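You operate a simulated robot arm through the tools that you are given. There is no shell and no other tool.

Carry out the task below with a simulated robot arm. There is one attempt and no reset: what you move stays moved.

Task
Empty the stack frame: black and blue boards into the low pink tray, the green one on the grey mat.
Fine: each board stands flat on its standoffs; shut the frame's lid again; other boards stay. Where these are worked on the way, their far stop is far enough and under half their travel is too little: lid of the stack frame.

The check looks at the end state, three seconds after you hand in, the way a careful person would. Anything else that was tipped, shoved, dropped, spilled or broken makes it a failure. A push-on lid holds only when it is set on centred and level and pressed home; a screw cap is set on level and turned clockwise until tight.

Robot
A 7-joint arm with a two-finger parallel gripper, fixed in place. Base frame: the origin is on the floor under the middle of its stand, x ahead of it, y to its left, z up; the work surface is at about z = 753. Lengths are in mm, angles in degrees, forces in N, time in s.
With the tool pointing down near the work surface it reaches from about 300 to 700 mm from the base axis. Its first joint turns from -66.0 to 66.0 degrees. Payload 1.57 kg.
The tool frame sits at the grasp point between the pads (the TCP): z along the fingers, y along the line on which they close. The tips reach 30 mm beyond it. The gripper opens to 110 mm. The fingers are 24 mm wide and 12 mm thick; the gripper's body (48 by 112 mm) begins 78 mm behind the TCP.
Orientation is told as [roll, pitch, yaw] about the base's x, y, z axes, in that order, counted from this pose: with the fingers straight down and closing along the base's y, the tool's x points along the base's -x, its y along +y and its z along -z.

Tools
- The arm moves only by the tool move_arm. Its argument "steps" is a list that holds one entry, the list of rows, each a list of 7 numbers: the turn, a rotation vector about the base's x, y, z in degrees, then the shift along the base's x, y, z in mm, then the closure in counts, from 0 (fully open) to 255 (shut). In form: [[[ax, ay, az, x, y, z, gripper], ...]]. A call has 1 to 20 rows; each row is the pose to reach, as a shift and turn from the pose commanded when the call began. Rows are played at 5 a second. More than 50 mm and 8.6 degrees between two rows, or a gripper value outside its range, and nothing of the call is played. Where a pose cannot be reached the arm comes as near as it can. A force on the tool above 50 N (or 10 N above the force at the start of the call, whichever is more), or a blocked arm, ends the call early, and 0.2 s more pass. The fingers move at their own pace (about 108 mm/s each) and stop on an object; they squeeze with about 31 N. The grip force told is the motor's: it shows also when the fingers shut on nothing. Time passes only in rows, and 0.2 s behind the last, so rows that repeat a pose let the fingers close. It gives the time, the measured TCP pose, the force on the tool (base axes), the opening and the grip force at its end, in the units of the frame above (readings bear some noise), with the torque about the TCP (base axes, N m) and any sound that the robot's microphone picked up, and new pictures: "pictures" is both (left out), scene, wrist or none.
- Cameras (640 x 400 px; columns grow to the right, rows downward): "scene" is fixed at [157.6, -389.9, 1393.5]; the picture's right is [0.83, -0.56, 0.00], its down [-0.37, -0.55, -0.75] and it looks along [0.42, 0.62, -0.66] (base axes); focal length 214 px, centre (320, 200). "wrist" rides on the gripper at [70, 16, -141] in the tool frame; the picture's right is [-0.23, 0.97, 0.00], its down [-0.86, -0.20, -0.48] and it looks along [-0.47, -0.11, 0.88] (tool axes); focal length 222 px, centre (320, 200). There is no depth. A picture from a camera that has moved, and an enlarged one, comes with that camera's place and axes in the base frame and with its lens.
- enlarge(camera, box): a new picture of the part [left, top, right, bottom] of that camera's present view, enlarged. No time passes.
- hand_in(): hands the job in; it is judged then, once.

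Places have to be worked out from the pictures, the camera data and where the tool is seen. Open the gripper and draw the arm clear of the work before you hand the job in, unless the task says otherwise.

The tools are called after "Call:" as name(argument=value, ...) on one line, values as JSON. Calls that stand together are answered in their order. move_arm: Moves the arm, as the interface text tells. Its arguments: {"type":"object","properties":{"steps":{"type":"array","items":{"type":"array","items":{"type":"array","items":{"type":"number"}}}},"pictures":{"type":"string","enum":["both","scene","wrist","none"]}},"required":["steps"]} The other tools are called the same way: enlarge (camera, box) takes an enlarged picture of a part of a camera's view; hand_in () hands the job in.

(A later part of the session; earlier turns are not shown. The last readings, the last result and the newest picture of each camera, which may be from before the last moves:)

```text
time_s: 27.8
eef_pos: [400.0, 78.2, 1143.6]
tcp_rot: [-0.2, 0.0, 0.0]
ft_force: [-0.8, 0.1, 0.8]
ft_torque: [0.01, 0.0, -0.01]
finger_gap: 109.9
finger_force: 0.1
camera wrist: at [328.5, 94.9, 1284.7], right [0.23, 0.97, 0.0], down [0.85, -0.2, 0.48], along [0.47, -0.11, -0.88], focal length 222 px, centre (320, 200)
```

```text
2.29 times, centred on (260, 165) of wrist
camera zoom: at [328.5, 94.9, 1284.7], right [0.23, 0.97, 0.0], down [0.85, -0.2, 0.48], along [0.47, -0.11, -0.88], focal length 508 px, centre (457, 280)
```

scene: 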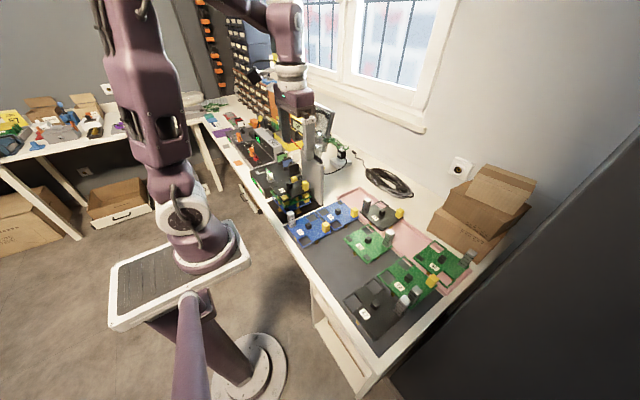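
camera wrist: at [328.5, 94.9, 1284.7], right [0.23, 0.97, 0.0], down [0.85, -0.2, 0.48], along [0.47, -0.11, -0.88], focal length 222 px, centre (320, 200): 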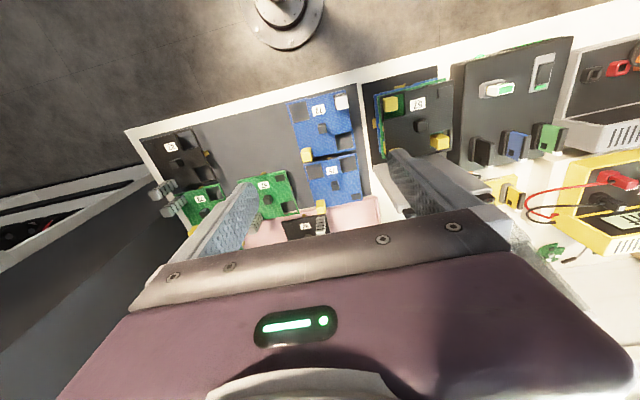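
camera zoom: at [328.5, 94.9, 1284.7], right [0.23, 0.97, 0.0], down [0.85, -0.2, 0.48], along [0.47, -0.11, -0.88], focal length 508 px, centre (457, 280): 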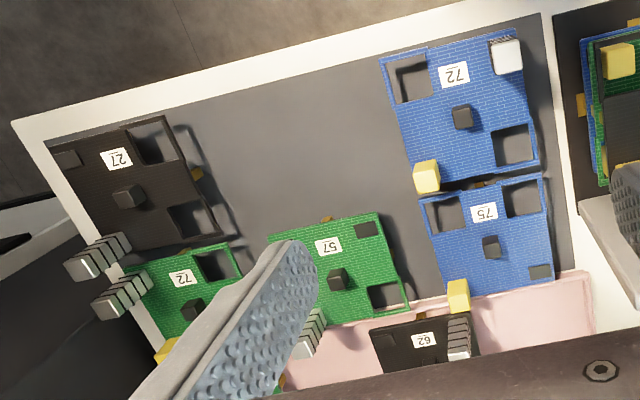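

The black board's centre cube is at about (445, 255) with its top near z≈868; the lid is upright at x>550. I move above it and go down to a viewing height with the fingers half open.

Call:
move_arm(steps=[[[0, 0, 0, 10, 40, 0, 100], [0, 0, 0, 20, 80, 0, 100], [0, 0, 0, 30, 120, 0, 100], [0, 0, 0, 40, 160, 0, 100], [0, 0, 0, 45, 177, -20, 100], [0, 0, 0, 45, 177, -65, 100], [0, 0, 0, 45, 177, -110, 100], [0, 0, 0, 45, 177, -155, 100], [0, 0, 0, 45, 177, -190, 100], [0, 0, 0, 45, 177, -190, 100]]])

Call:
enlarge(camera="wrist", box=[220, 100, 420, 225])

Call:
enlarge(camera="scene", box=[240, 120, 340, 215])

```text
time_s: 30.0
eef_pos: [444.9, 256.2, 953.3]
tcp_rot: [0.0, 0.0, 0.1]
ft_force: [-0.2, -0.2, 0.8]
ft_torque: [-0.01, 0.05, 0.01]
finger_gap: 67.0
finger_force: 0.0
camera wrist: at [373.5, 272.5, 1095.4], right [0.23, 0.97, 0.0], down [0.86, -0.2, 0.48], along [0.47, -0.11, -0.88], focal length 222 px, centre (320, 200)
```

scene: 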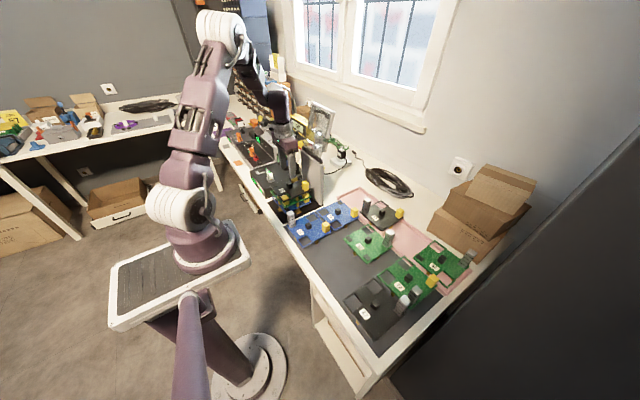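
wrist: 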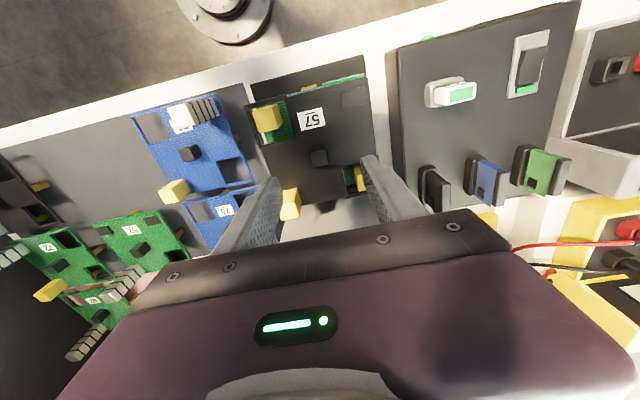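

```text
3.20 times, centred on (320, 162) of wrist
camera zoom: at [373.5, 272.5, 1095.4], right [0.23, 0.97, 0.0], down [0.86, -0.2, 0.48], along [0.47, -0.11, -0.88], focal length 711 px, centre (320, 320)
```

zoom: 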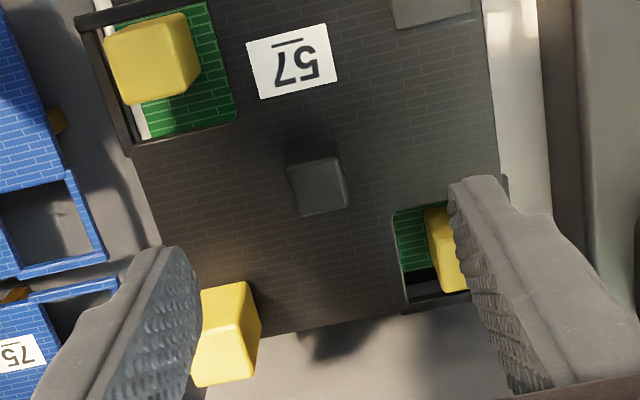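

```text
4.21 times, centred on (290, 168) of scene
camera zoom: at [157.6, -389.9, 1393.5], right [0.83, -0.56, 0.0], down [-0.37, -0.55, -0.75], along [0.42, 0.62, -0.66], focal length 903 px, centre (446, 337)
```

zoom: 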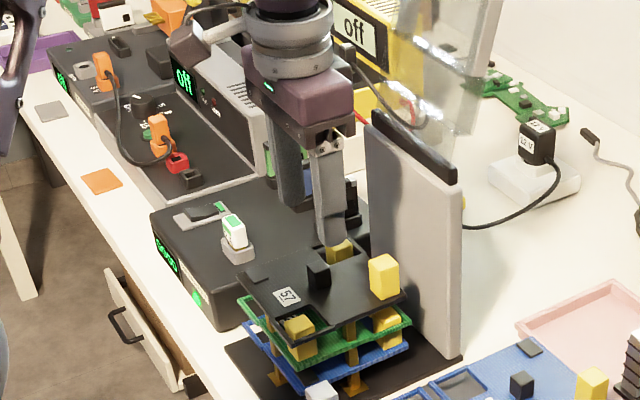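

The cube (≈17 mm wide, top z≈868) sits at about (447.5, 255), free of tall parts where the fingers go. I descend to TCP z≈884 with 50 mm opening and close on it.

Call:
move_arm(steps=[[[0, 0, 0, 2.5, -1.2, 0, 140], [0, 0, 0, 2.5, -1.2, -25, 140], [0, 0, 0, 2.5, -1.2, -48, 140], [0, 0, 0, 2.5, -1.2, -60, 140], [0, 0, 0, 2.5, -1.2, -69, 140], [0, 0, 0, 2.5, -1.2, -69, 140]]])

Call:
enlarge(camera="wrist", box=[220, 100, 420, 225])

Call:
enlarge(camera="scene", box=[250, 150, 330, 215])

```text
time_s: 31.4
eef_pos: [446.8, 253.4, 884.2]
tcp_rot: [-0.1, 0.0, 0.1]
ft_force: [-0.2, 0.0, 4.3]
ft_torque: [-0.04, 0.03, 0.03]
finger_gap: 49.7
finger_force: 0.1
camera wrist: at [375.9, 270.3, 1025.1], right [0.23, 0.97, 0.0], down [0.85, -0.2, 0.48], along [0.47, -0.11, -0.88], focal length 222 px, centre (320, 200)
```

scene: 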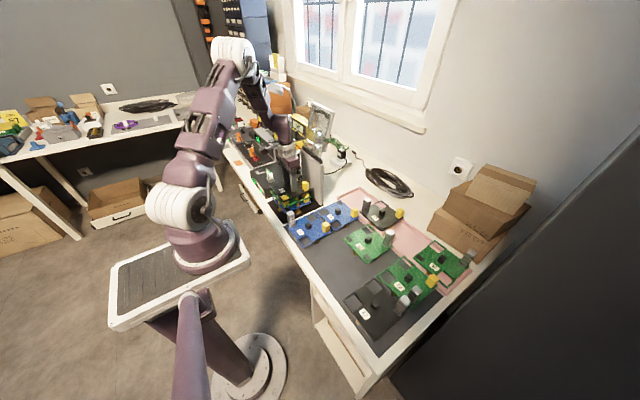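
wrist: 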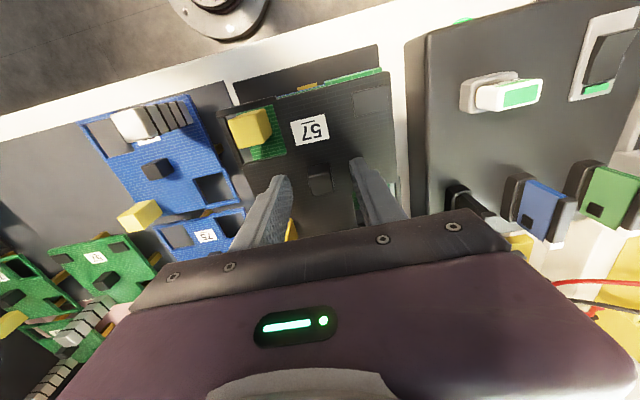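

```text
3.20 times, centred on (320, 162) of wrist
camera zoom: at [375.9, 270.3, 1025.1], right [0.23, 0.97, 0.0], down [0.85, -0.2, 0.48], along [0.47, -0.11, -0.88], focal length 711 px, centre (320, 320)
```

zoom: 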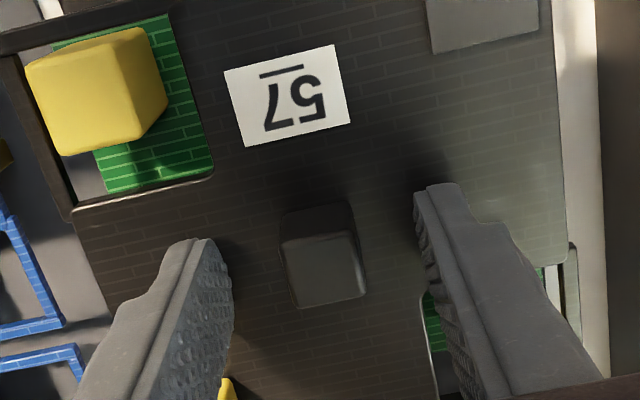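

```text
6.15 times, centred on (290, 182) of scene
camera zoom: at [157.6, -390.0, 1393.5], right [0.83, -0.56, 0.0], down [-0.37, -0.55, -0.75], along [0.42, 0.62, -0.66], focal length 1320 px, centre (505, 308)
```

zoom: 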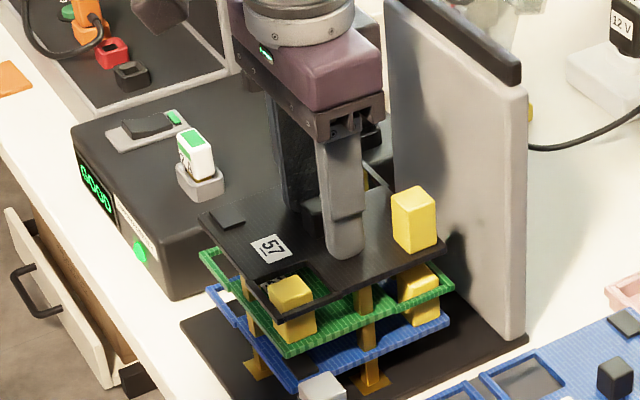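

A 4 N upward reaction tells me the tips just touched the board, so the board top is z≈854. I lift 2 mm and close on the cube.

Call:
move_arm(steps=[[[0, 0, 0, 0, 0, 2.5, 140], [0, 0, 0, 0, 0, 2.5, 180], [0, 0, 0, 0, 0, 2.5, 215], [0, 0, 0, 0, 0, 2.5, 255], [0, 0, 0, 0, 0, 2.5, 255], [0, 0, 0, 0, 0, 2.5, 255]]], pictures="wrist")

Call:
enlarge(camera="wrist", box=[220, 100, 420, 225])

```text
time_s: 32.8
eef_pos: [448.4, 253.5, 887.8]
tcp_rot: [0.0, 0.0, -0.1]
ft_force: [-0.4, 0.3, 0.7]
ft_torque: [0.01, -0.02, 0.0]
finger_gap: 17.2
finger_force: 31.5
camera wrist: at [376.1, 270.5, 1027.5], right [0.23, 0.97, 0.0], down [0.86, -0.2, 0.48], along [0.47, -0.11, -0.88], focal length 222 px, centre (320, 200)
```

wrist: 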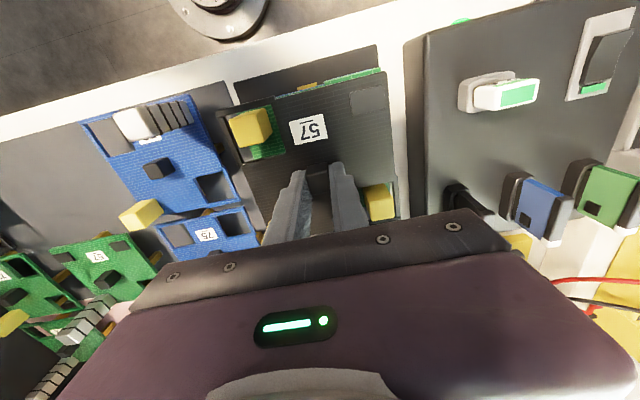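

```text
3.20 times, centred on (320, 162) of wrist
camera zoom: at [376.1, 270.5, 1027.5], right [0.23, 0.97, 0.0], down [0.86, -0.2, 0.48], along [0.47, -0.11, -0.88], focal length 711 px, centre (320, 320)
```

zoom: 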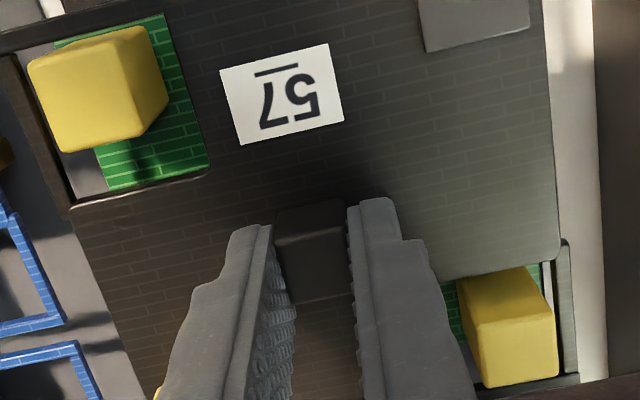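

The grip is firm at 17.2 mm with 31 N. I lift slowly straight up, first a few mm then on to 60 mm.

Call:
move_arm(steps=[[[0, 0, 0, 0, 0, 3, 255], [0, 0, 0, 0, 0, 6, 255], [0, 0, 0, 0, 0, 12, 255], [0, 0, 0, 0, 0, 20, 255], [0, 0, 0, 0, 0, 20, 255]]])

Call:
enlarge(camera="scene", box=[250, 150, 330, 215])

Call:
enlarge(camera="wrist", box=[200, 60, 440, 225])

```text
time_s: 34.0
eef_pos: [446.4, 253.0, 906.3]
tcp_rot: [0.2, 0.0, 0.0]
ft_force: [-0.3, -0.5, 0.4]
ft_torque: [-0.01, -0.01, -0.03]
finger_gap: 0.0
finger_force: 21.8
camera wrist: at [375.9, 269.8, 1048.0], right [0.23, 0.97, 0.0], down [0.86, -0.2, 0.48], along [0.47, -0.11, -0.88], focal length 222 px, centre (320, 200)
```

scene: 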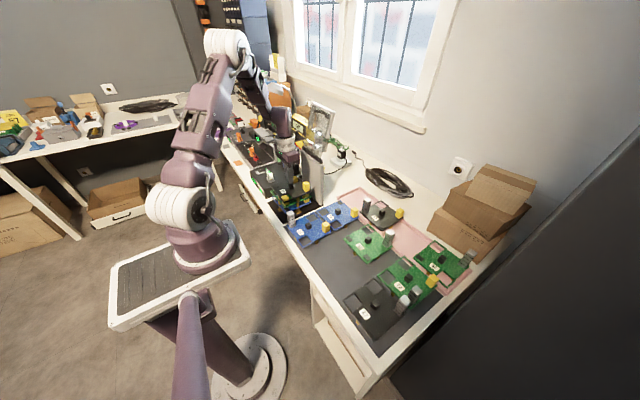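
wrist: 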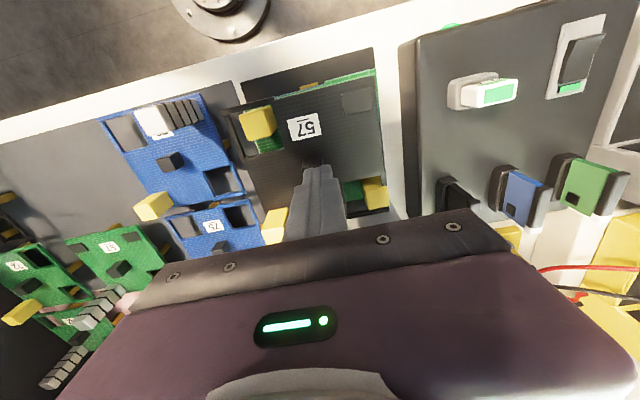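

```text
6.15 times, centred on (290, 182) of scene
camera zoom: at [157.6, -389.9, 1393.5], right [0.83, -0.56, 0.0], down [-0.37, -0.55, -0.75], along [0.42, 0.62, -0.66], focal length 1320 px, centre (505, 308)
```

zoom: 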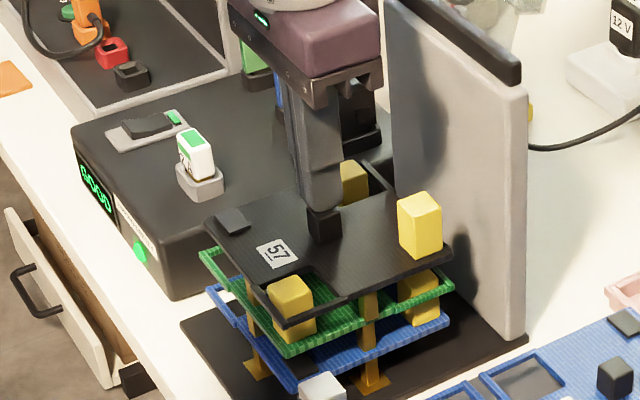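

```text
2.42 times, centred on (320, 142) of wrist
camera zoom: at [375.9, 269.8, 1048.0], right [0.23, 0.97, 0.0], down [0.86, -0.2, 0.48], along [0.47, -0.11, -0.88], focal length 538 px, centre (320, 339)
```

zoom: 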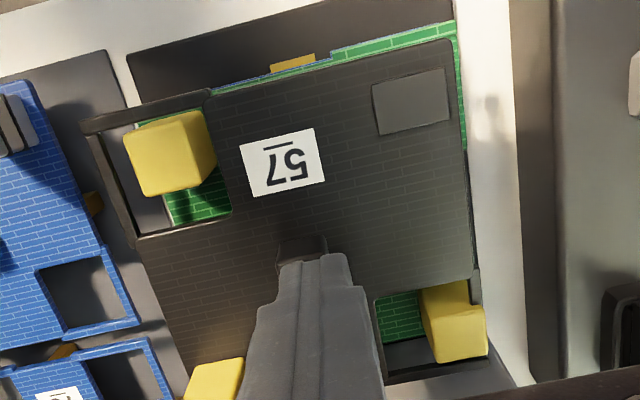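

The fingers slipped off the cube (gap 0) and the black board stayed on the stack, shifted by a few mm. I raise up and inspect before trying again.

Call:
move_arm(steps=[[[0, 0, 0, 0, 0, 20, 255], [0, 0, 0, 0, 0, 50, 200], [0, 0, 0, 0, 0, 60, 140], [0, 0, 0, 0, 0, 60, 140]]])

Call:
enlarge(camera="wrist", box=[200, 60, 440, 225])

Call:
enlarge(camera="scene", box=[255, 160, 315, 210])

```text
time_s: 35.0
eef_pos: [447.9, 254.2, 965.8]
tcp_rot: [0.0, 0.0, 0.0]
ft_force: [-0.1, 0.0, -0.6]
ft_torque: [0.0, -0.03, 0.03]
finger_gap: 49.7
finger_force: 0.0
camera wrist: at [376.1, 269.8, 1107.7], right [0.23, 0.97, 0.0], down [0.86, -0.2, 0.48], along [0.47, -0.11, -0.88], focal length 222 px, centre (320, 200)
```

scene: 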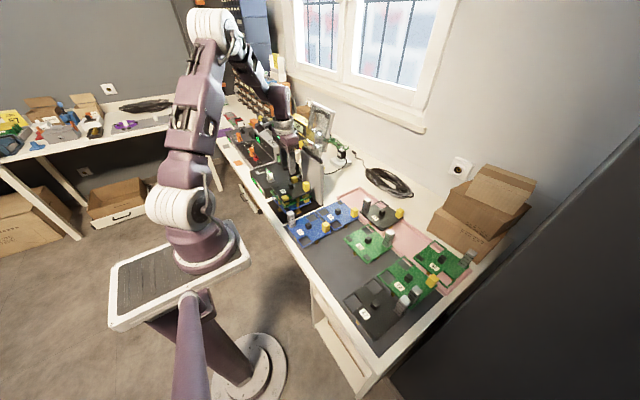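
wrist: 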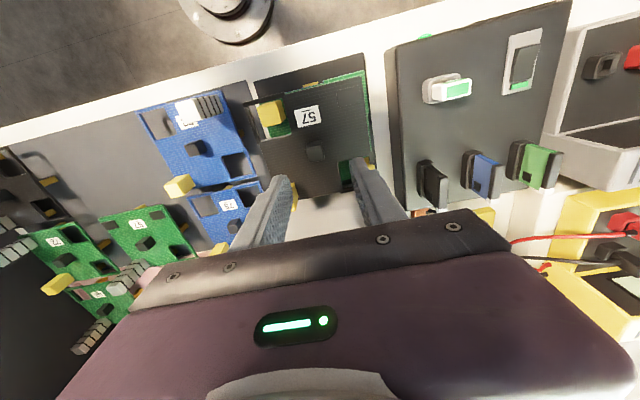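

```text
2.42 times, centred on (320, 142) of wrist
camera zoom: at [376.1, 269.8, 1107.7], right [0.23, 0.97, 0.0], down [0.86, -0.2, 0.48], along [0.47, -0.11, -0.88], focal length 538 px, centre (320, 339)
```

zoom: 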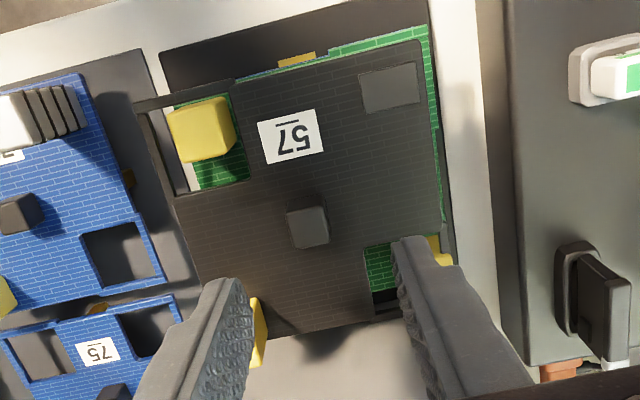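

```text
8.00 times, centred on (285, 185) of scene
camera zoom: at [157.6, -389.9, 1393.5], right [0.83, -0.56, 0.0], down [-0.37, -0.55, -0.75], along [0.42, 0.62, -0.66], focal length 1716 px, centre (600, 320)
```

zoom: 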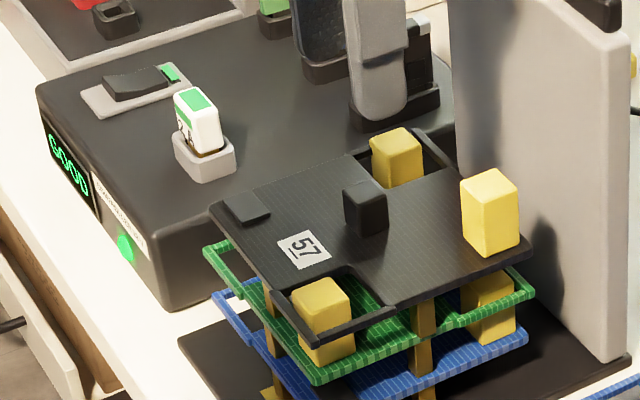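

The black board lies flat but about 6 mm toward −y; its cube is now near (448, 248). I try once more with a deeper grip and lift very slowly with readings to learn what holds it.

Call:
move_arm(steps=[[[0, 0, 0, 0.3, -5.6, -30, 140], [0, 0, 0, 0.3, -5.6, -60, 140], [0, 0, 0, 0.3, -5.6, -75, 140], [0, 0, 0, 0.3, -5.6, -81.5, 140], [0, 0, 0, 0.3, -5.6, -81.5, 180], [0, 0, 0, 0.3, -5.6, -81.5, 255], [0, 0, 0, 0.3, -5.6, -81.5, 255], [0, 0, 0, 0.3, -5.6, -81.5, 255]]])

Call:
enlarge(camera="wrist", box=[200, 60, 440, 225])

Call:
enlarge(camera="scene", box=[255, 160, 315, 210])

```text
time_s: 36.8
eef_pos: [448.3, 247.4, 885.0]
tcp_rot: [0.0, 0.0, 0.0]
ft_force: [-1.4, 1.5, 0.3]
ft_torque: [0.03, 0.03, 0.0]
finger_gap: 17.0
finger_force: 30.8
camera wrist: at [376.8, 263.7, 1026.6], right [0.23, 0.97, 0.0], down [0.86, -0.2, 0.48], along [0.47, -0.11, -0.88], focal length 222 px, centre (320, 200)
```

scene: 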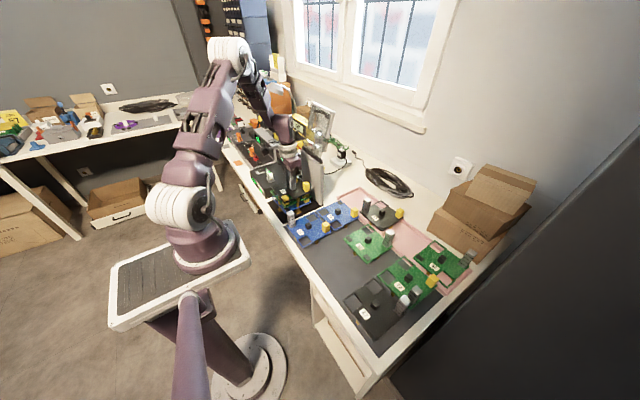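
wrist: 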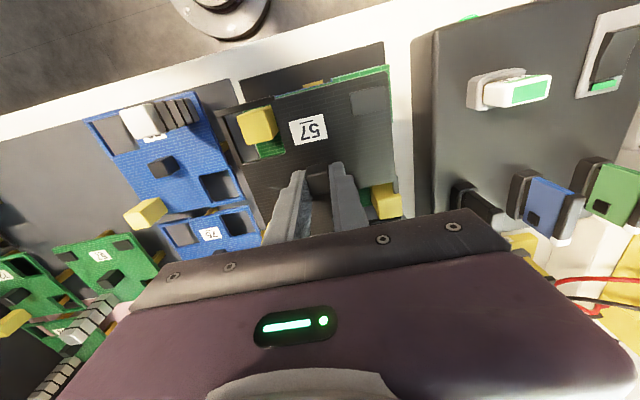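

```text
2.42 times, centred on (320, 142) of wrist
camera zoom: at [376.8, 263.7, 1026.6], right [0.23, 0.97, 0.0], down [0.86, -0.2, 0.48], along [0.47, -0.11, -0.88], focal length 538 px, centre (320, 339)
```

zoom: 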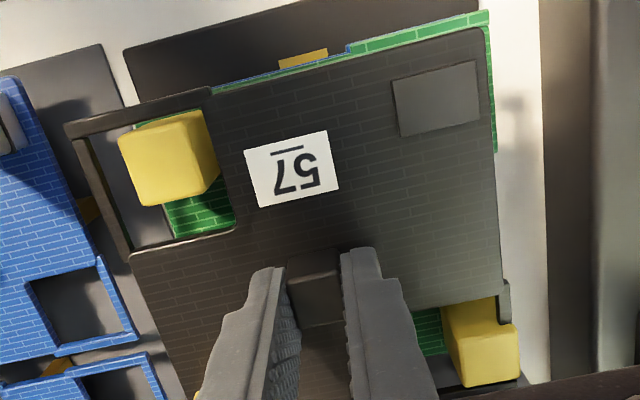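

```text
8.00 times, centred on (285, 185) of scene
camera zoom: at [157.6, -389.9, 1393.5], right [0.83, -0.56, 0.0], down [-0.37, -0.55, -0.75], along [0.42, 0.62, -0.66], focal length 1716 px, centre (600, 320)
```

zoom: 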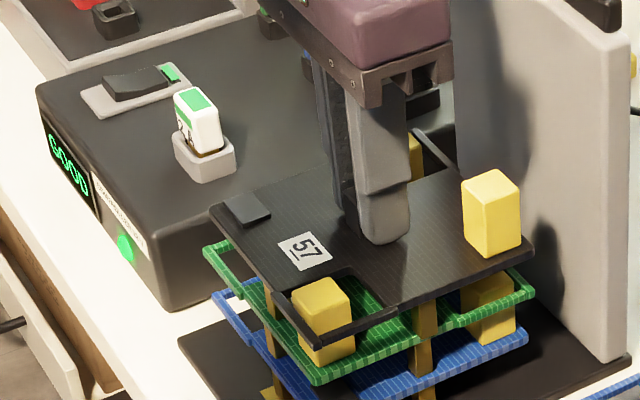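

Gripped again at 17 mm. I lift 2 mm only and read the force.

Call:
move_arm(steps=[[[0, 0, 0, 0, 0, 1, 255], [0, 0, 0, 0, 0, 2, 255], [0, 0, 0, 0, 0, 2, 255]]], pictures="none")

Call:
move_arm(steps=[[[0, 0, 0, 0, 0, 1, 255], [0, 0, 0, 0, 0, 2, 255], [0, 0, 0, 0, 0, 2, 255]]])

Call:
enlarge(camera="scene", box=[255, 160, 315, 210])

```text
time_s: 37.6
eef_pos: [446.8, 248.3, 888.2]
tcp_rot: [0.1, -0.1, 0.0]
ft_force: [0.5, 0.2, -0.3]
ft_torque: [0.03, 0.02, 0.02]
finger_gap: 17.2
finger_force: 30.8
```

```text
time_s: 38.4
eef_pos: [448.6, 247.8, 888.5]
tcp_rot: [0.0, 0.0, 0.0]
ft_force: [-0.2, -0.1, -0.6]
ft_torque: [0.0, -0.01, -0.02]
finger_gap: 16.8
finger_force: 31.0
camera wrist: at [376.5, 264.2, 1030.3], right [0.23, 0.97, 0.0], down [0.86, -0.2, 0.48], along [0.47, -0.11, -0.88], focal length 222 px, centre (320, 200)
```

scene: 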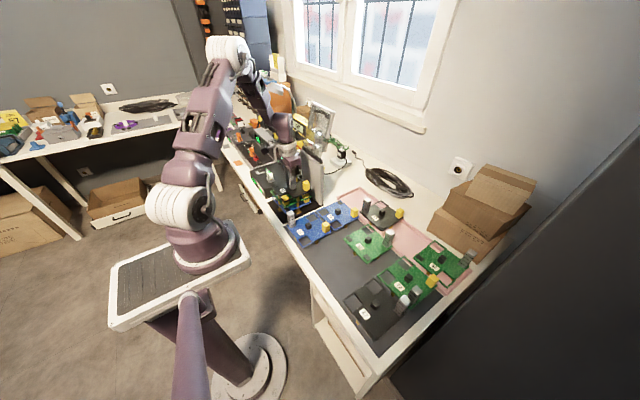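
wrist: 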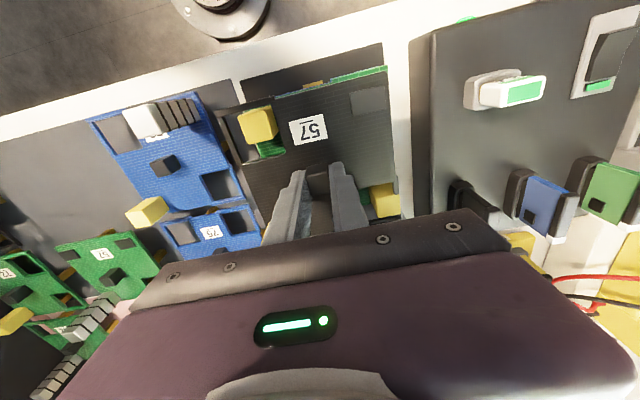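

```text
8.00 times, centred on (285, 185) of scene
camera zoom: at [157.6, -389.9, 1393.5], right [0.83, -0.56, 0.0], down [-0.37, -0.55, -0.75], along [0.42, 0.62, -0.66], focal length 1716 px, centre (600, 320)
```

zoom: 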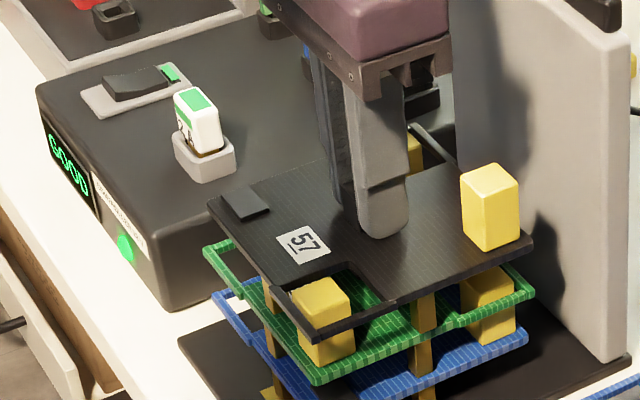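

The board has come up about 4 mm with the grip, so it weighs little; I continue lifting slowly at 2 mm per row and watch.

Call:
move_arm(steps=[[[0, 0, 0, 0, 0, 1.5, 255], [0, 0, 0, 0, 0, 3, 255], [0, 0, 0, 0, 0, 4.5, 255], [0, 0, 0, 0, 0, 6, 255], [0, 0, 0, 0, 0, 6, 255]]])

Call:
enlarge(camera="scene", box=[255, 160, 315, 210])

Call:
enlarge(camera="wrist", box=[200, 60, 440, 225])

```text
time_s: 39.6
eef_pos: [448.4, 247.9, 895.6]
tcp_rot: [0.1, 0.0, 0.0]
ft_force: [1.3, 0.1, -1.1]
ft_torque: [0.01, 0.0, 0.02]
finger_gap: 17.1
finger_force: 31.2
camera wrist: at [376.3, 264.4, 1036.4], right [0.23, 0.97, 0.0], down [0.85, -0.2, 0.48], along [0.47, -0.11, -0.88], focal length 222 px, centre (320, 200)
```

scene: 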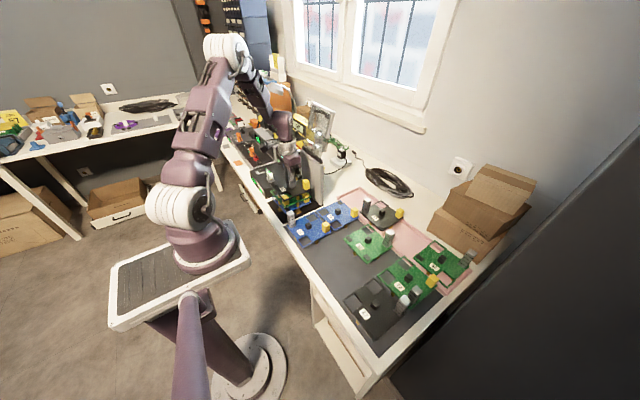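
wrist: 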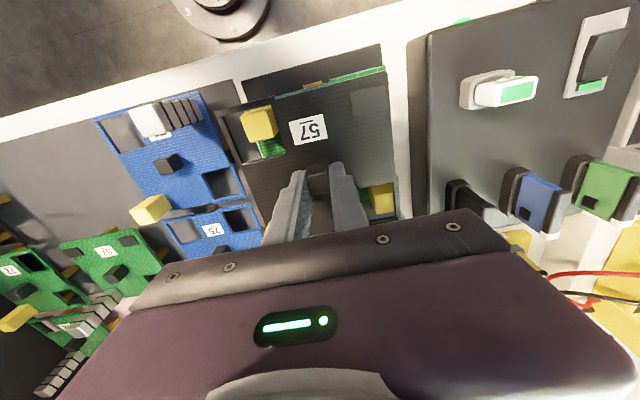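

```text
8.00 times, centred on (285, 185) of scene
camera zoom: at [157.6, -389.9, 1393.5], right [0.83, -0.56, 0.0], down [-0.37, -0.55, -0.75], along [0.42, 0.62, -0.66], focal length 1716 px, centre (600, 320)
```

zoom: 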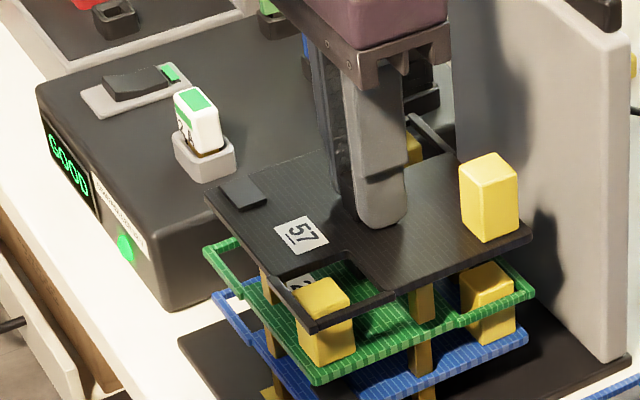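

```text
2.42 times, centred on (320, 142) of wrist
camera zoom: at [376.3, 264.4, 1036.4], right [0.23, 0.97, 0.0], down [0.85, -0.2, 0.48], along [0.47, -0.11, -0.88], focal length 538 px, centre (320, 339)
```

zoom: 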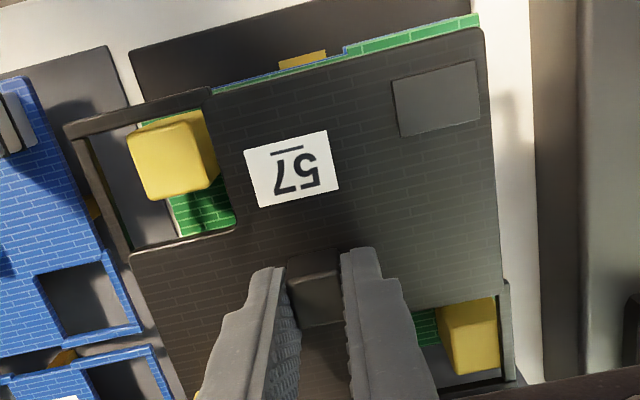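

Held firmly at about 10 mm up. I keep lifting at a gentle pace until well clear of the green board's tall blocks.

Call:
move_arm(steps=[[[0, 0, 0, 0, 0, 2, 255], [0, 0, 0, 0, 0, 4, 255], [0, 0, 0, 0, 0, 6, 255], [0, 0, 0, 0, 0, 8.5, 255], [0, 0, 0, 0, 0, 11, 255], [0, 0, 0, 0, 0, 14, 255], [0, 0, 0, 0, 0, 17, 255], [0, 0, 0, 0, 0, 20, 255], [0, 0, 0, 0, 0, 23, 255], [0, 0, 0, 0, 0, 26, 255], [0, 0, 0, 0, 0, 29, 255], [0, 0, 0, 0, 0, 32, 255], [0, 0, 0, 0, 0, 35, 255], [0, 0, 0, 0, 0, 38, 255], [0, 0, 0, 0, 0, 38, 255]]])

Call:
enlarge(camera="scene", box=[255, 150, 325, 210])

Call:
enlarge(camera="wrist", box=[200, 60, 440, 225])

```text
time_s: 42.8
eef_pos: [447.0, 248.2, 932.9]
tcp_rot: [0.0, 0.0, 0.0]
ft_force: [0.3, -0.5, -0.7]
ft_torque: [-0.03, 0.0, -0.01]
finger_gap: 16.8
finger_force: 31.5
camera wrist: at [376.1, 264.0, 1074.2], right [0.23, 0.97, 0.0], down [0.85, -0.2, 0.48], along [0.47, -0.11, -0.88], focal length 222 px, centre (320, 200)
```

scene: 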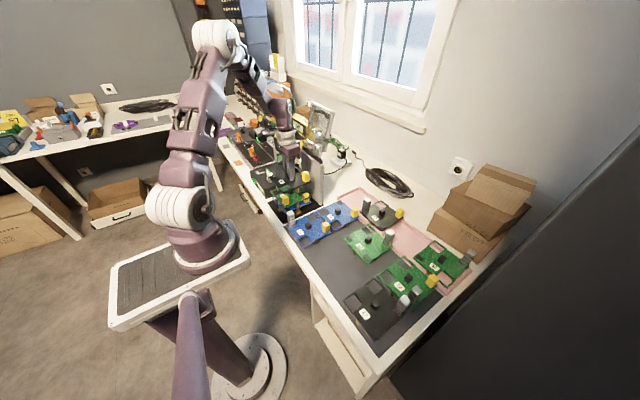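
wrist: 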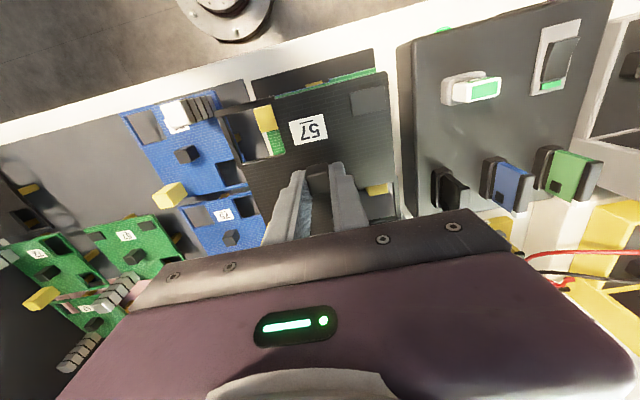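

```text
6.67 times, centred on (290, 180) of scene
camera zoom: at [157.6, -389.9, 1393.5], right [0.83, -0.56, 0.0], down [-0.37, -0.55, -0.75], along [0.42, 0.62, -0.66], focal length 1430 px, centre (520, 333)
```

zoom: 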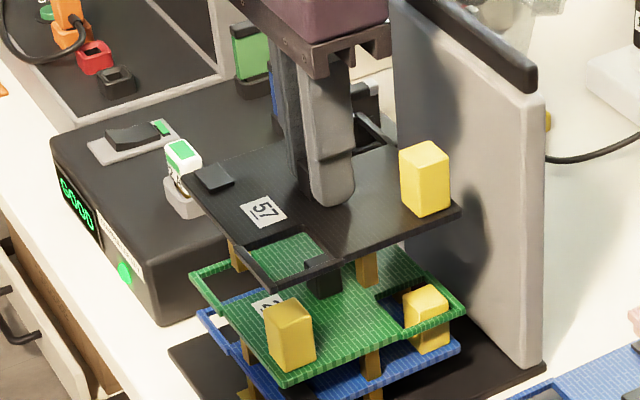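

```text
2.42 times, centred on (320, 142) of wrist
camera zoom: at [376.1, 264.0, 1074.2], right [0.23, 0.97, 0.0], down [0.85, -0.2, 0.48], along [0.47, -0.11, -0.88], focal length 538 px, centre (320, 339)
```

zoom: 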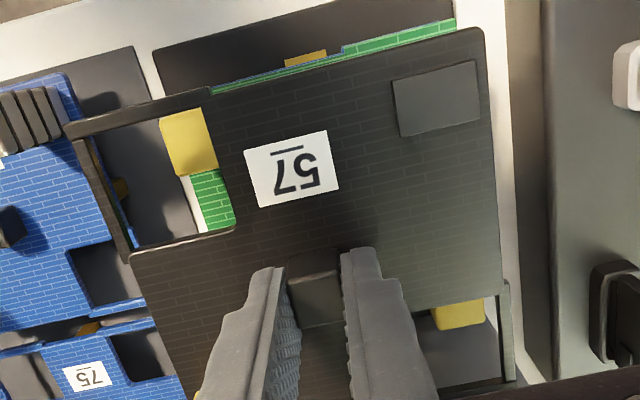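

The black board hangs level and clear of the rest. Before carrying it I measure the tray's free places with enlarged scene views.

Call:
enlarge(camera="scene", box=[330, 180, 420, 240])

Call:
enlarge(camera="scene", box=[380, 210, 490, 300])

Call:
enlarge(camera="scene", box=[300, 190, 440, 290])

```text
6.67 times, centred on (375, 210) of scene
camera zoom: at [157.6, -389.9, 1393.5], right [0.83, -0.56, 0.0], down [-0.37, -0.55, -0.75], along [0.42, 0.62, -0.66], focal length 1430 px, centre (-47, 133)
```

zoom: 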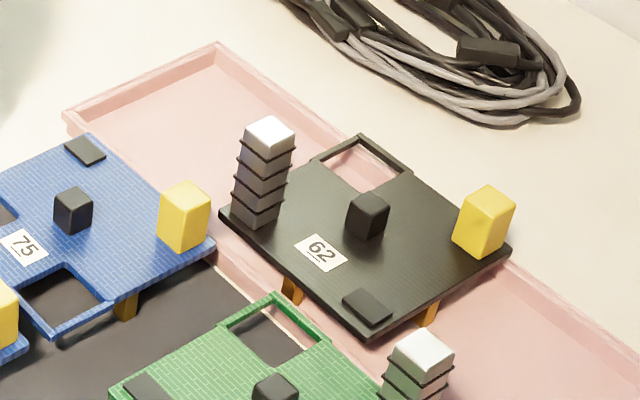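

```text
4.44 times, centred on (435, 255) of scene
camera zoom: at [157.6, -389.9, 1393.5], right [0.83, -0.56, 0.0], down [-0.37, -0.55, -0.75], along [0.42, 0.62, -0.66], focal length 953 px, centre (-191, -44)
```

zoom: 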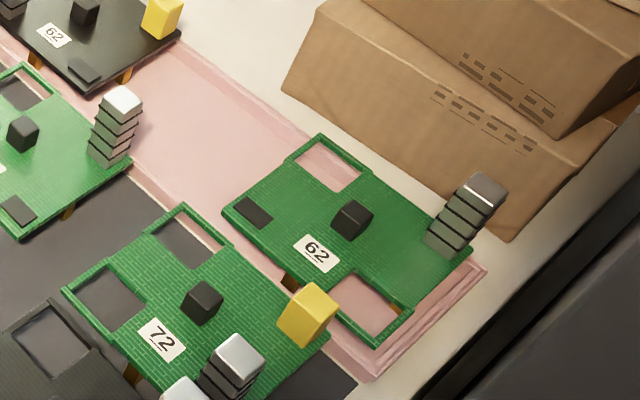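

```text
4.00 times, centred on (370, 240) of scene
camera zoom: at [157.6, -389.9, 1393.5], right [0.83, -0.56, 0.0], down [-0.37, -0.55, -0.75], along [0.42, 0.62, -0.66], focal length 858 px, centre (120, 40)
```

zoom: 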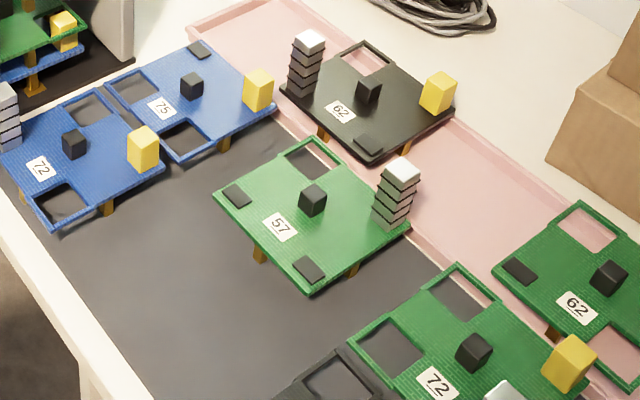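

The free tray places: left one centred near (698, 97), middle one near (698, −159); tray centre line x≈699. I carry the black board first away from the wall along −y at a safe height, slowly.

Call:
move_arm(steps=[[[0, 0, 0, 0, 0, 5, 255], [0, 0, 0, 0, 0, 11, 255], [0, 0, 0, 0, 0, 18, 255], [0, 0, 0, 0, -5, 24, 255], [0, 0, 0, 0, -14, 28, 255], [0, 0, 0, 0, -26, 30, 255], [0, 0, 0, 0, -40, 30, 255], [0, 0, 0, 0, -55, 30, 255], [0, 0, 0, 0, -70, 30, 255], [0, 0, 0, 0, -85, 30, 255], [0, 0, 0, 0, -100, 30, 255], [0, 0, 0, 0, -115, 30, 255], [0, 0, 0, 0, -130, 30, 255], [0, 0, 0, 0, -143, 30, 255], [0, 0, 0, 0, -151, 30, 255], [0, 0, 0, 0, -155, 30, 255], [0, 0, 0, 0, -155, 30, 255]]])

Call:
enlarge(camera="scene", box=[255, 140, 375, 220])

```text
time_s: 46.4
eef_pos: [446.9, 92.8, 964.1]
tcp_rot: [0.0, 0.0, 0.0]
ft_force: [0.2, 1.5, -0.2]
ft_torque: [0.02, -0.01, -0.02]
finger_gap: 16.8
finger_force: 31.0
camera wrist: at [376.9, 109.4, 1104.9], right [0.23, 0.97, 0.0], down [0.85, -0.2, 0.48], along [0.47, -0.11, -0.88], focal length 222 px, centre (320, 200)
```

scene: 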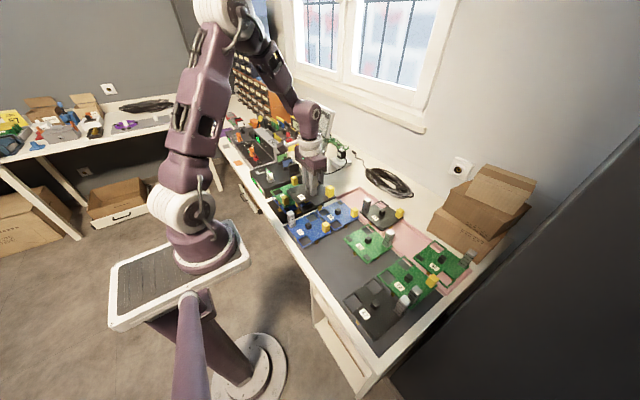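
wrist: 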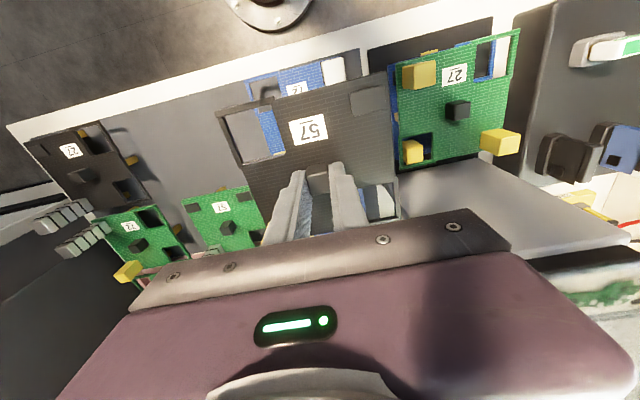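

```text
5.00 times, centred on (315, 180) of scene
camera zoom: at [157.6, -389.9, 1393.5], right [0.83, -0.56, 0.0], down [-0.37, -0.55, -0.75], along [0.42, 0.62, -0.66], focal length 1072 px, centre (345, 300)
```

zoom: 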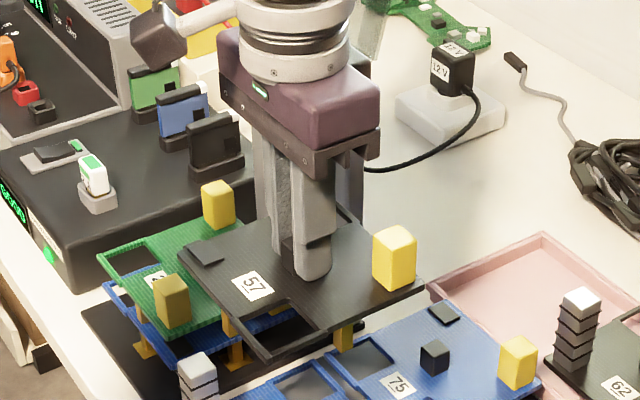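

The board rides steadily. I move on in +x to above the left tray place (702, 97).

Call:
move_arm(steps=[[[0, 0, 0, 5, 0, 0, 255], [0, 0, 0, 15, 0, 0, 255], [0, 0, 0, 30, 0, 0, 255], [0, 0, 0, 46, 0, 0, 255], [0, 0, 0, 62, 0, 0, 255], [0, 0, 0, 78, 1, 0, 255], [0, 0, 0, 94, 1, 0, 255], [0, 0, 0, 110, 2, 0, 255], [0, 0, 0, 126, 2, 0, 255], [0, 0, 0, 142, 3, 0, 255], [0, 0, 0, 158, 3, 0, 255], [0, 0, 0, 174, 3.5, 0, 255], [0, 0, 0, 190, 3.5, 0, 255], [0, 0, 0, 206, 3.5, 0, 255], [0, 0, 0, 222, 3.5, 0, 255], [0, 0, 0, 236, 3.5, 0, 255], [0, 0, 0, 247, 3.5, 0, 255], [0, 0, 0, 254, 3.5, 0, 255], [0, 0, 0, 254, 3.5, 0, 255]]])

Call:
enlarge(camera="scene", box=[310, 140, 430, 240])

```text
time_s: 50.4
eef_pos: [683.7, 94.3, 962.4]
tcp_rot: [0.0, 0.1, -0.1]
ft_force: [0.0, 0.6, -0.9]
ft_torque: [0.0, 0.01, 0.03]
finger_gap: 17.1
finger_force: 30.7
out of reach, approached as far as the arm can: row 17, 18, 19
camera wrist: at [610.9, 112.3, 1104.1], right [0.23, 0.97, 0.0], down [0.85, -0.2, 0.48], along [0.47, -0.11, -0.88], focal length 222 px, centre (320, 200)
```

scene: 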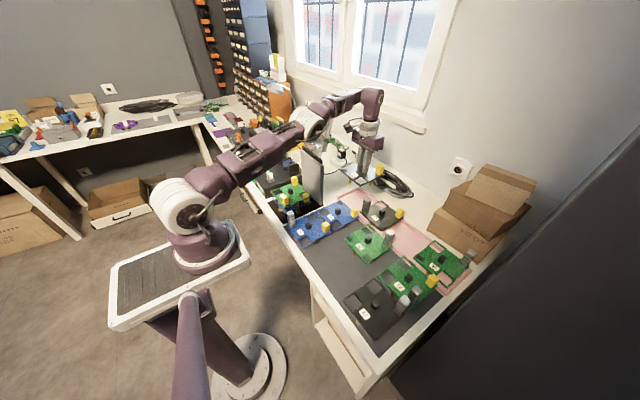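
wrist: 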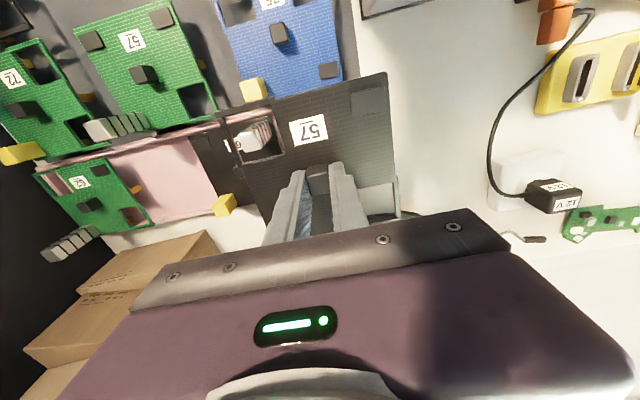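

```text
4.00 times, centred on (370, 190) of scene
camera zoom: at [157.7, -389.9, 1393.5], right [0.83, -0.56, 0.0], down [-0.37, -0.55, -0.75], along [0.42, 0.62, -0.66], focal length 858 px, centre (120, 240)
```

zoom: 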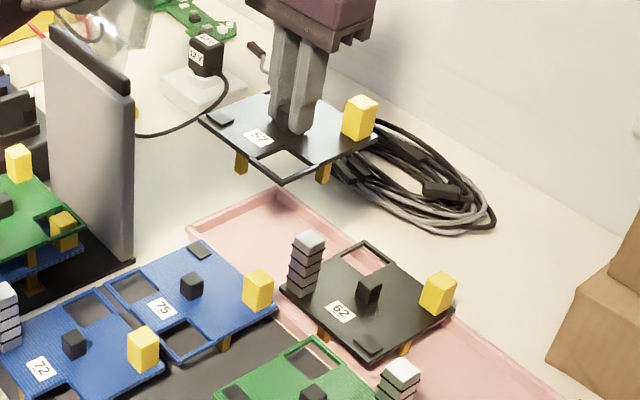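

The arm stops at x≈684 here: straight-down reach is too short for the tray's centre line. I will set the board down on the free part of the mat, re-grip its cube with the tool tilted outward (pivoting about the closing axis) so the wrist stays nearer, and then place it. I carry it back over the mat's free front area.

Call:
move_arm(steps=[[[0, 0, 0, -20, -5, 0, 255], [0, 0, 0, -35, -17, 0, 255], [0, 0, 0, -50, -29, 0, 255], [0, 0, 0, -66, -42, 0, 255], [0, 0, 0, -82, -55, 0, 255], [0, 0, 0, -98, -68, 0, 255], [0, 0, 0, -114, -81, 0, 255], [0, 0, 0, -130, -94, 0, 255], [0, 0, 0, -146, -107, 0, 255], [0, 0, 0, -162, -120, 0, 255], [0, 0, 0, -178, -133, 0, 255], [0, 0, 0, -194, -146, 0, 255], [0, 0, 0, -210, -159, 0, 255], [0, 0, 0, -226, -171, 0, 255], [0, 0, 0, -242, -181, 0, 255], [0, 0, 0, -256, -189, 0, 255], [0, 0, 0, -267, -195, 0, 255], [0, 0, 0, -274, -197, 0, 255], [0, 0, 0, -277, -197, 0, 255], [0, 0, 0, -277, -197, 0, 255]]])

Call:
enlarge(camera="scene", box=[280, 190, 440, 310])

```text
time_s: 54.6
eef_pos: [404.9, -100.1, 963.4]
tcp_rot: [0.0, 0.0, 0.0]
ft_force: [0.5, -0.1, -0.9]
ft_torque: [-0.01, 0.02, -0.03]
finger_gap: 16.9
finger_force: 31.2
camera wrist: at [333.6, -84.2, 1103.4], right [0.23, 0.97, 0.0], down [0.86, -0.2, 0.48], along [0.47, -0.11, -0.88], focal length 222 px, centre (320, 200)
```

scene: 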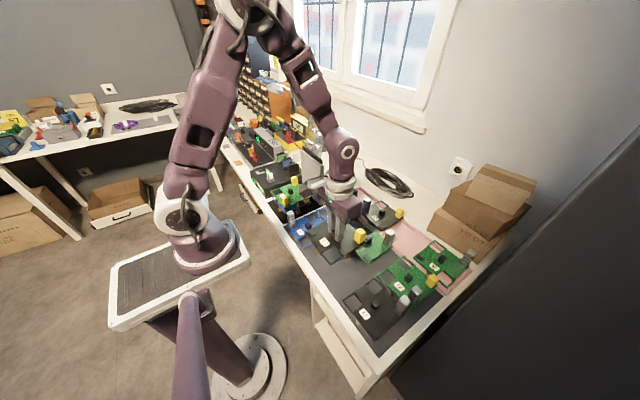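
wrist: 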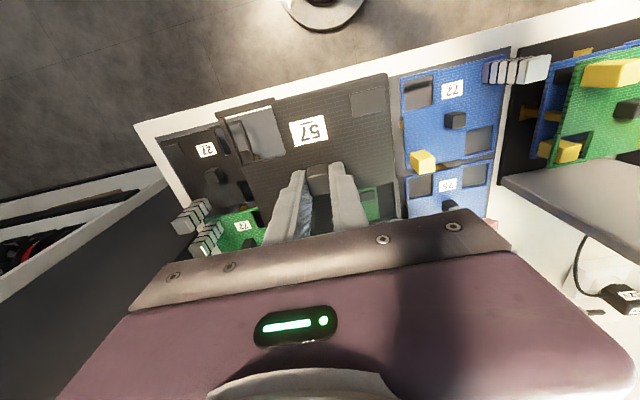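

```text
3.33 times, centred on (360, 250) of scene
camera zoom: at [157.6, -390.0, 1393.5], right [0.83, -0.56, 0.0], down [-0.37, -0.55, -0.75], along [0.42, 0.62, -0.66], focal length 715 px, centre (187, 33)
```

zoom: 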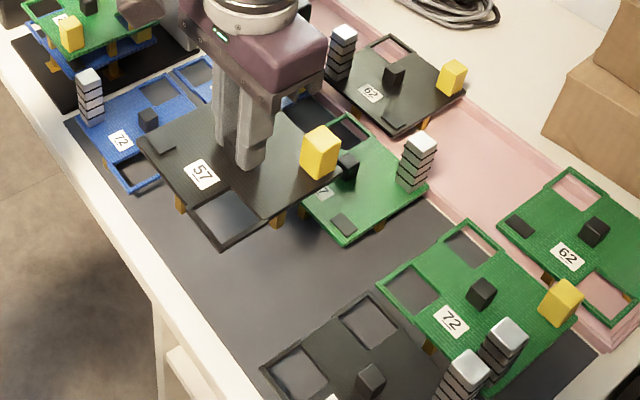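

The reference was the reached pose, so the tool is at (405, −100, 963). I shift +26 mm in x over the free mat area and lower to about 5 mm above touching.

Call:
move_arm(steps=[[[0, 0, 0, 10, 0, -5, 255], [0, 0, 0, 20, 0, -15, 255], [0, 0, 0, 26, 0, -28, 255], [0, 0, 0, 26, 0, -42, 255], [0, 0, 0, 26, 0, -56, 255], [0, 0, 0, 26, 0, -70, 255], [0, 0, 0, 26, 0, -84, 255], [0, 0, 0, 26, 0, -98, 255], [0, 0, 0, 26, 0, -110, 255], [0, 0, 0, 26, 0, -120, 255], [0, 0, 0, 26, 0, -128, 255], [0, 0, 0, 26, 0, -134, 255], [0, 0, 0, 26, 0, -137, 255], [0, 0, 0, 26, 0, -137, 255]]])

Call:
enlarge(camera="scene", box=[280, 190, 440, 310])

```text
time_s: 57.6
eef_pos: [431.5, -100.9, 824.5]
tcp_rot: [0.0, -0.1, 0.0]
ft_force: [0.8, 0.9, -2.1]
ft_torque: [0.01, 0.01, 0.0]
finger_gap: 17.0
finger_force: 31.1
camera wrist: at [360.0, -84.3, 965.9], right [0.23, 0.97, 0.0], down [0.85, -0.2, 0.48], along [0.47, -0.11, -0.88], focal length 222 px, centre (320, 200)
```

scene: 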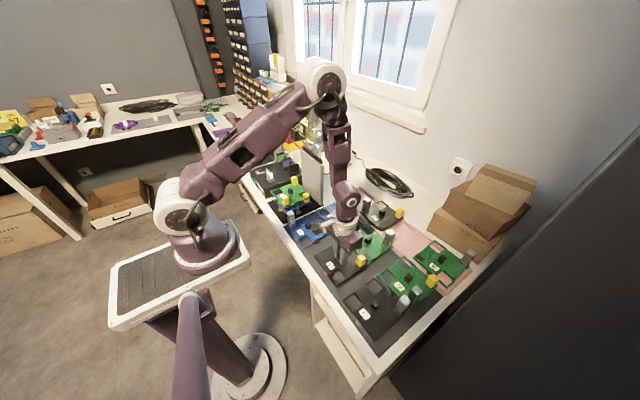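
wrist: 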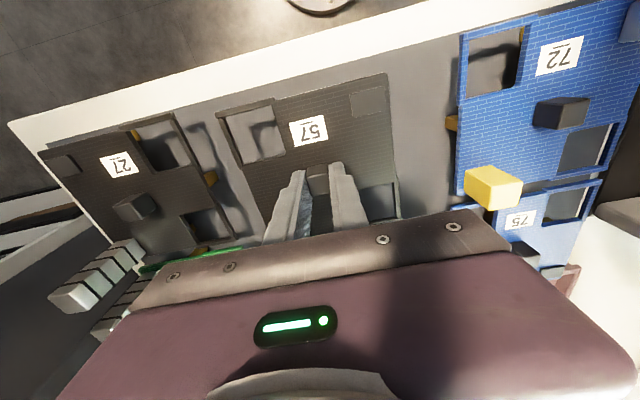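

```text
3.33 times, centred on (360, 250) of scene
camera zoom: at [157.6, -389.9, 1393.5], right [0.83, -0.56, 0.0], down [-0.37, -0.55, -0.75], along [0.42, 0.62, -0.66], focal length 715 px, centre (187, 33)
```

zoom: 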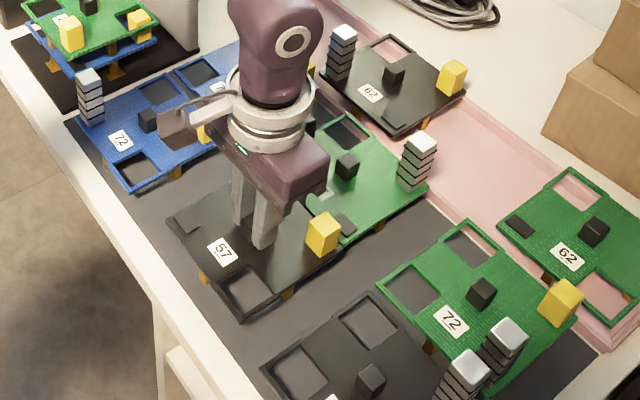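

The board is close above the mat with clearance to its neighbours. I lower in small steps to contact.

Call:
move_arm(steps=[[[0, 0, 0, 0, 0, -1.5, 255], [0, 0, 0, 0, 0, -3, 255], [0, 0, 0, 0, 0, -3, 255]]], pictures="none")

Call:
move_arm(steps=[[[0, 0, 0, 0, 0, -1, 255], [0, 0, 0, 0, 0, -2, 255], [0, 0, 0, 0, 0, -2, 255]]], pictures="none")

```text
time_s: 58.4
eef_pos: [431.8, -100.6, 821.6]
tcp_rot: [0.0, 0.0, 0.0]
ft_force: [0.1, -0.2, -1.3]
ft_torque: [0.02, -0.02, 0.02]
finger_gap: 17.1
finger_force: 31.1
```

```text
time_s: 59.2
eef_pos: [431.0, -99.5, 820.6]
tcp_rot: [0.0, 0.0, -0.1]
ft_force: [-0.9, -0.8, -0.5]
ft_torque: [0.01, -0.01, 0.03]
finger_gap: 17.0
finger_force: 30.9
```

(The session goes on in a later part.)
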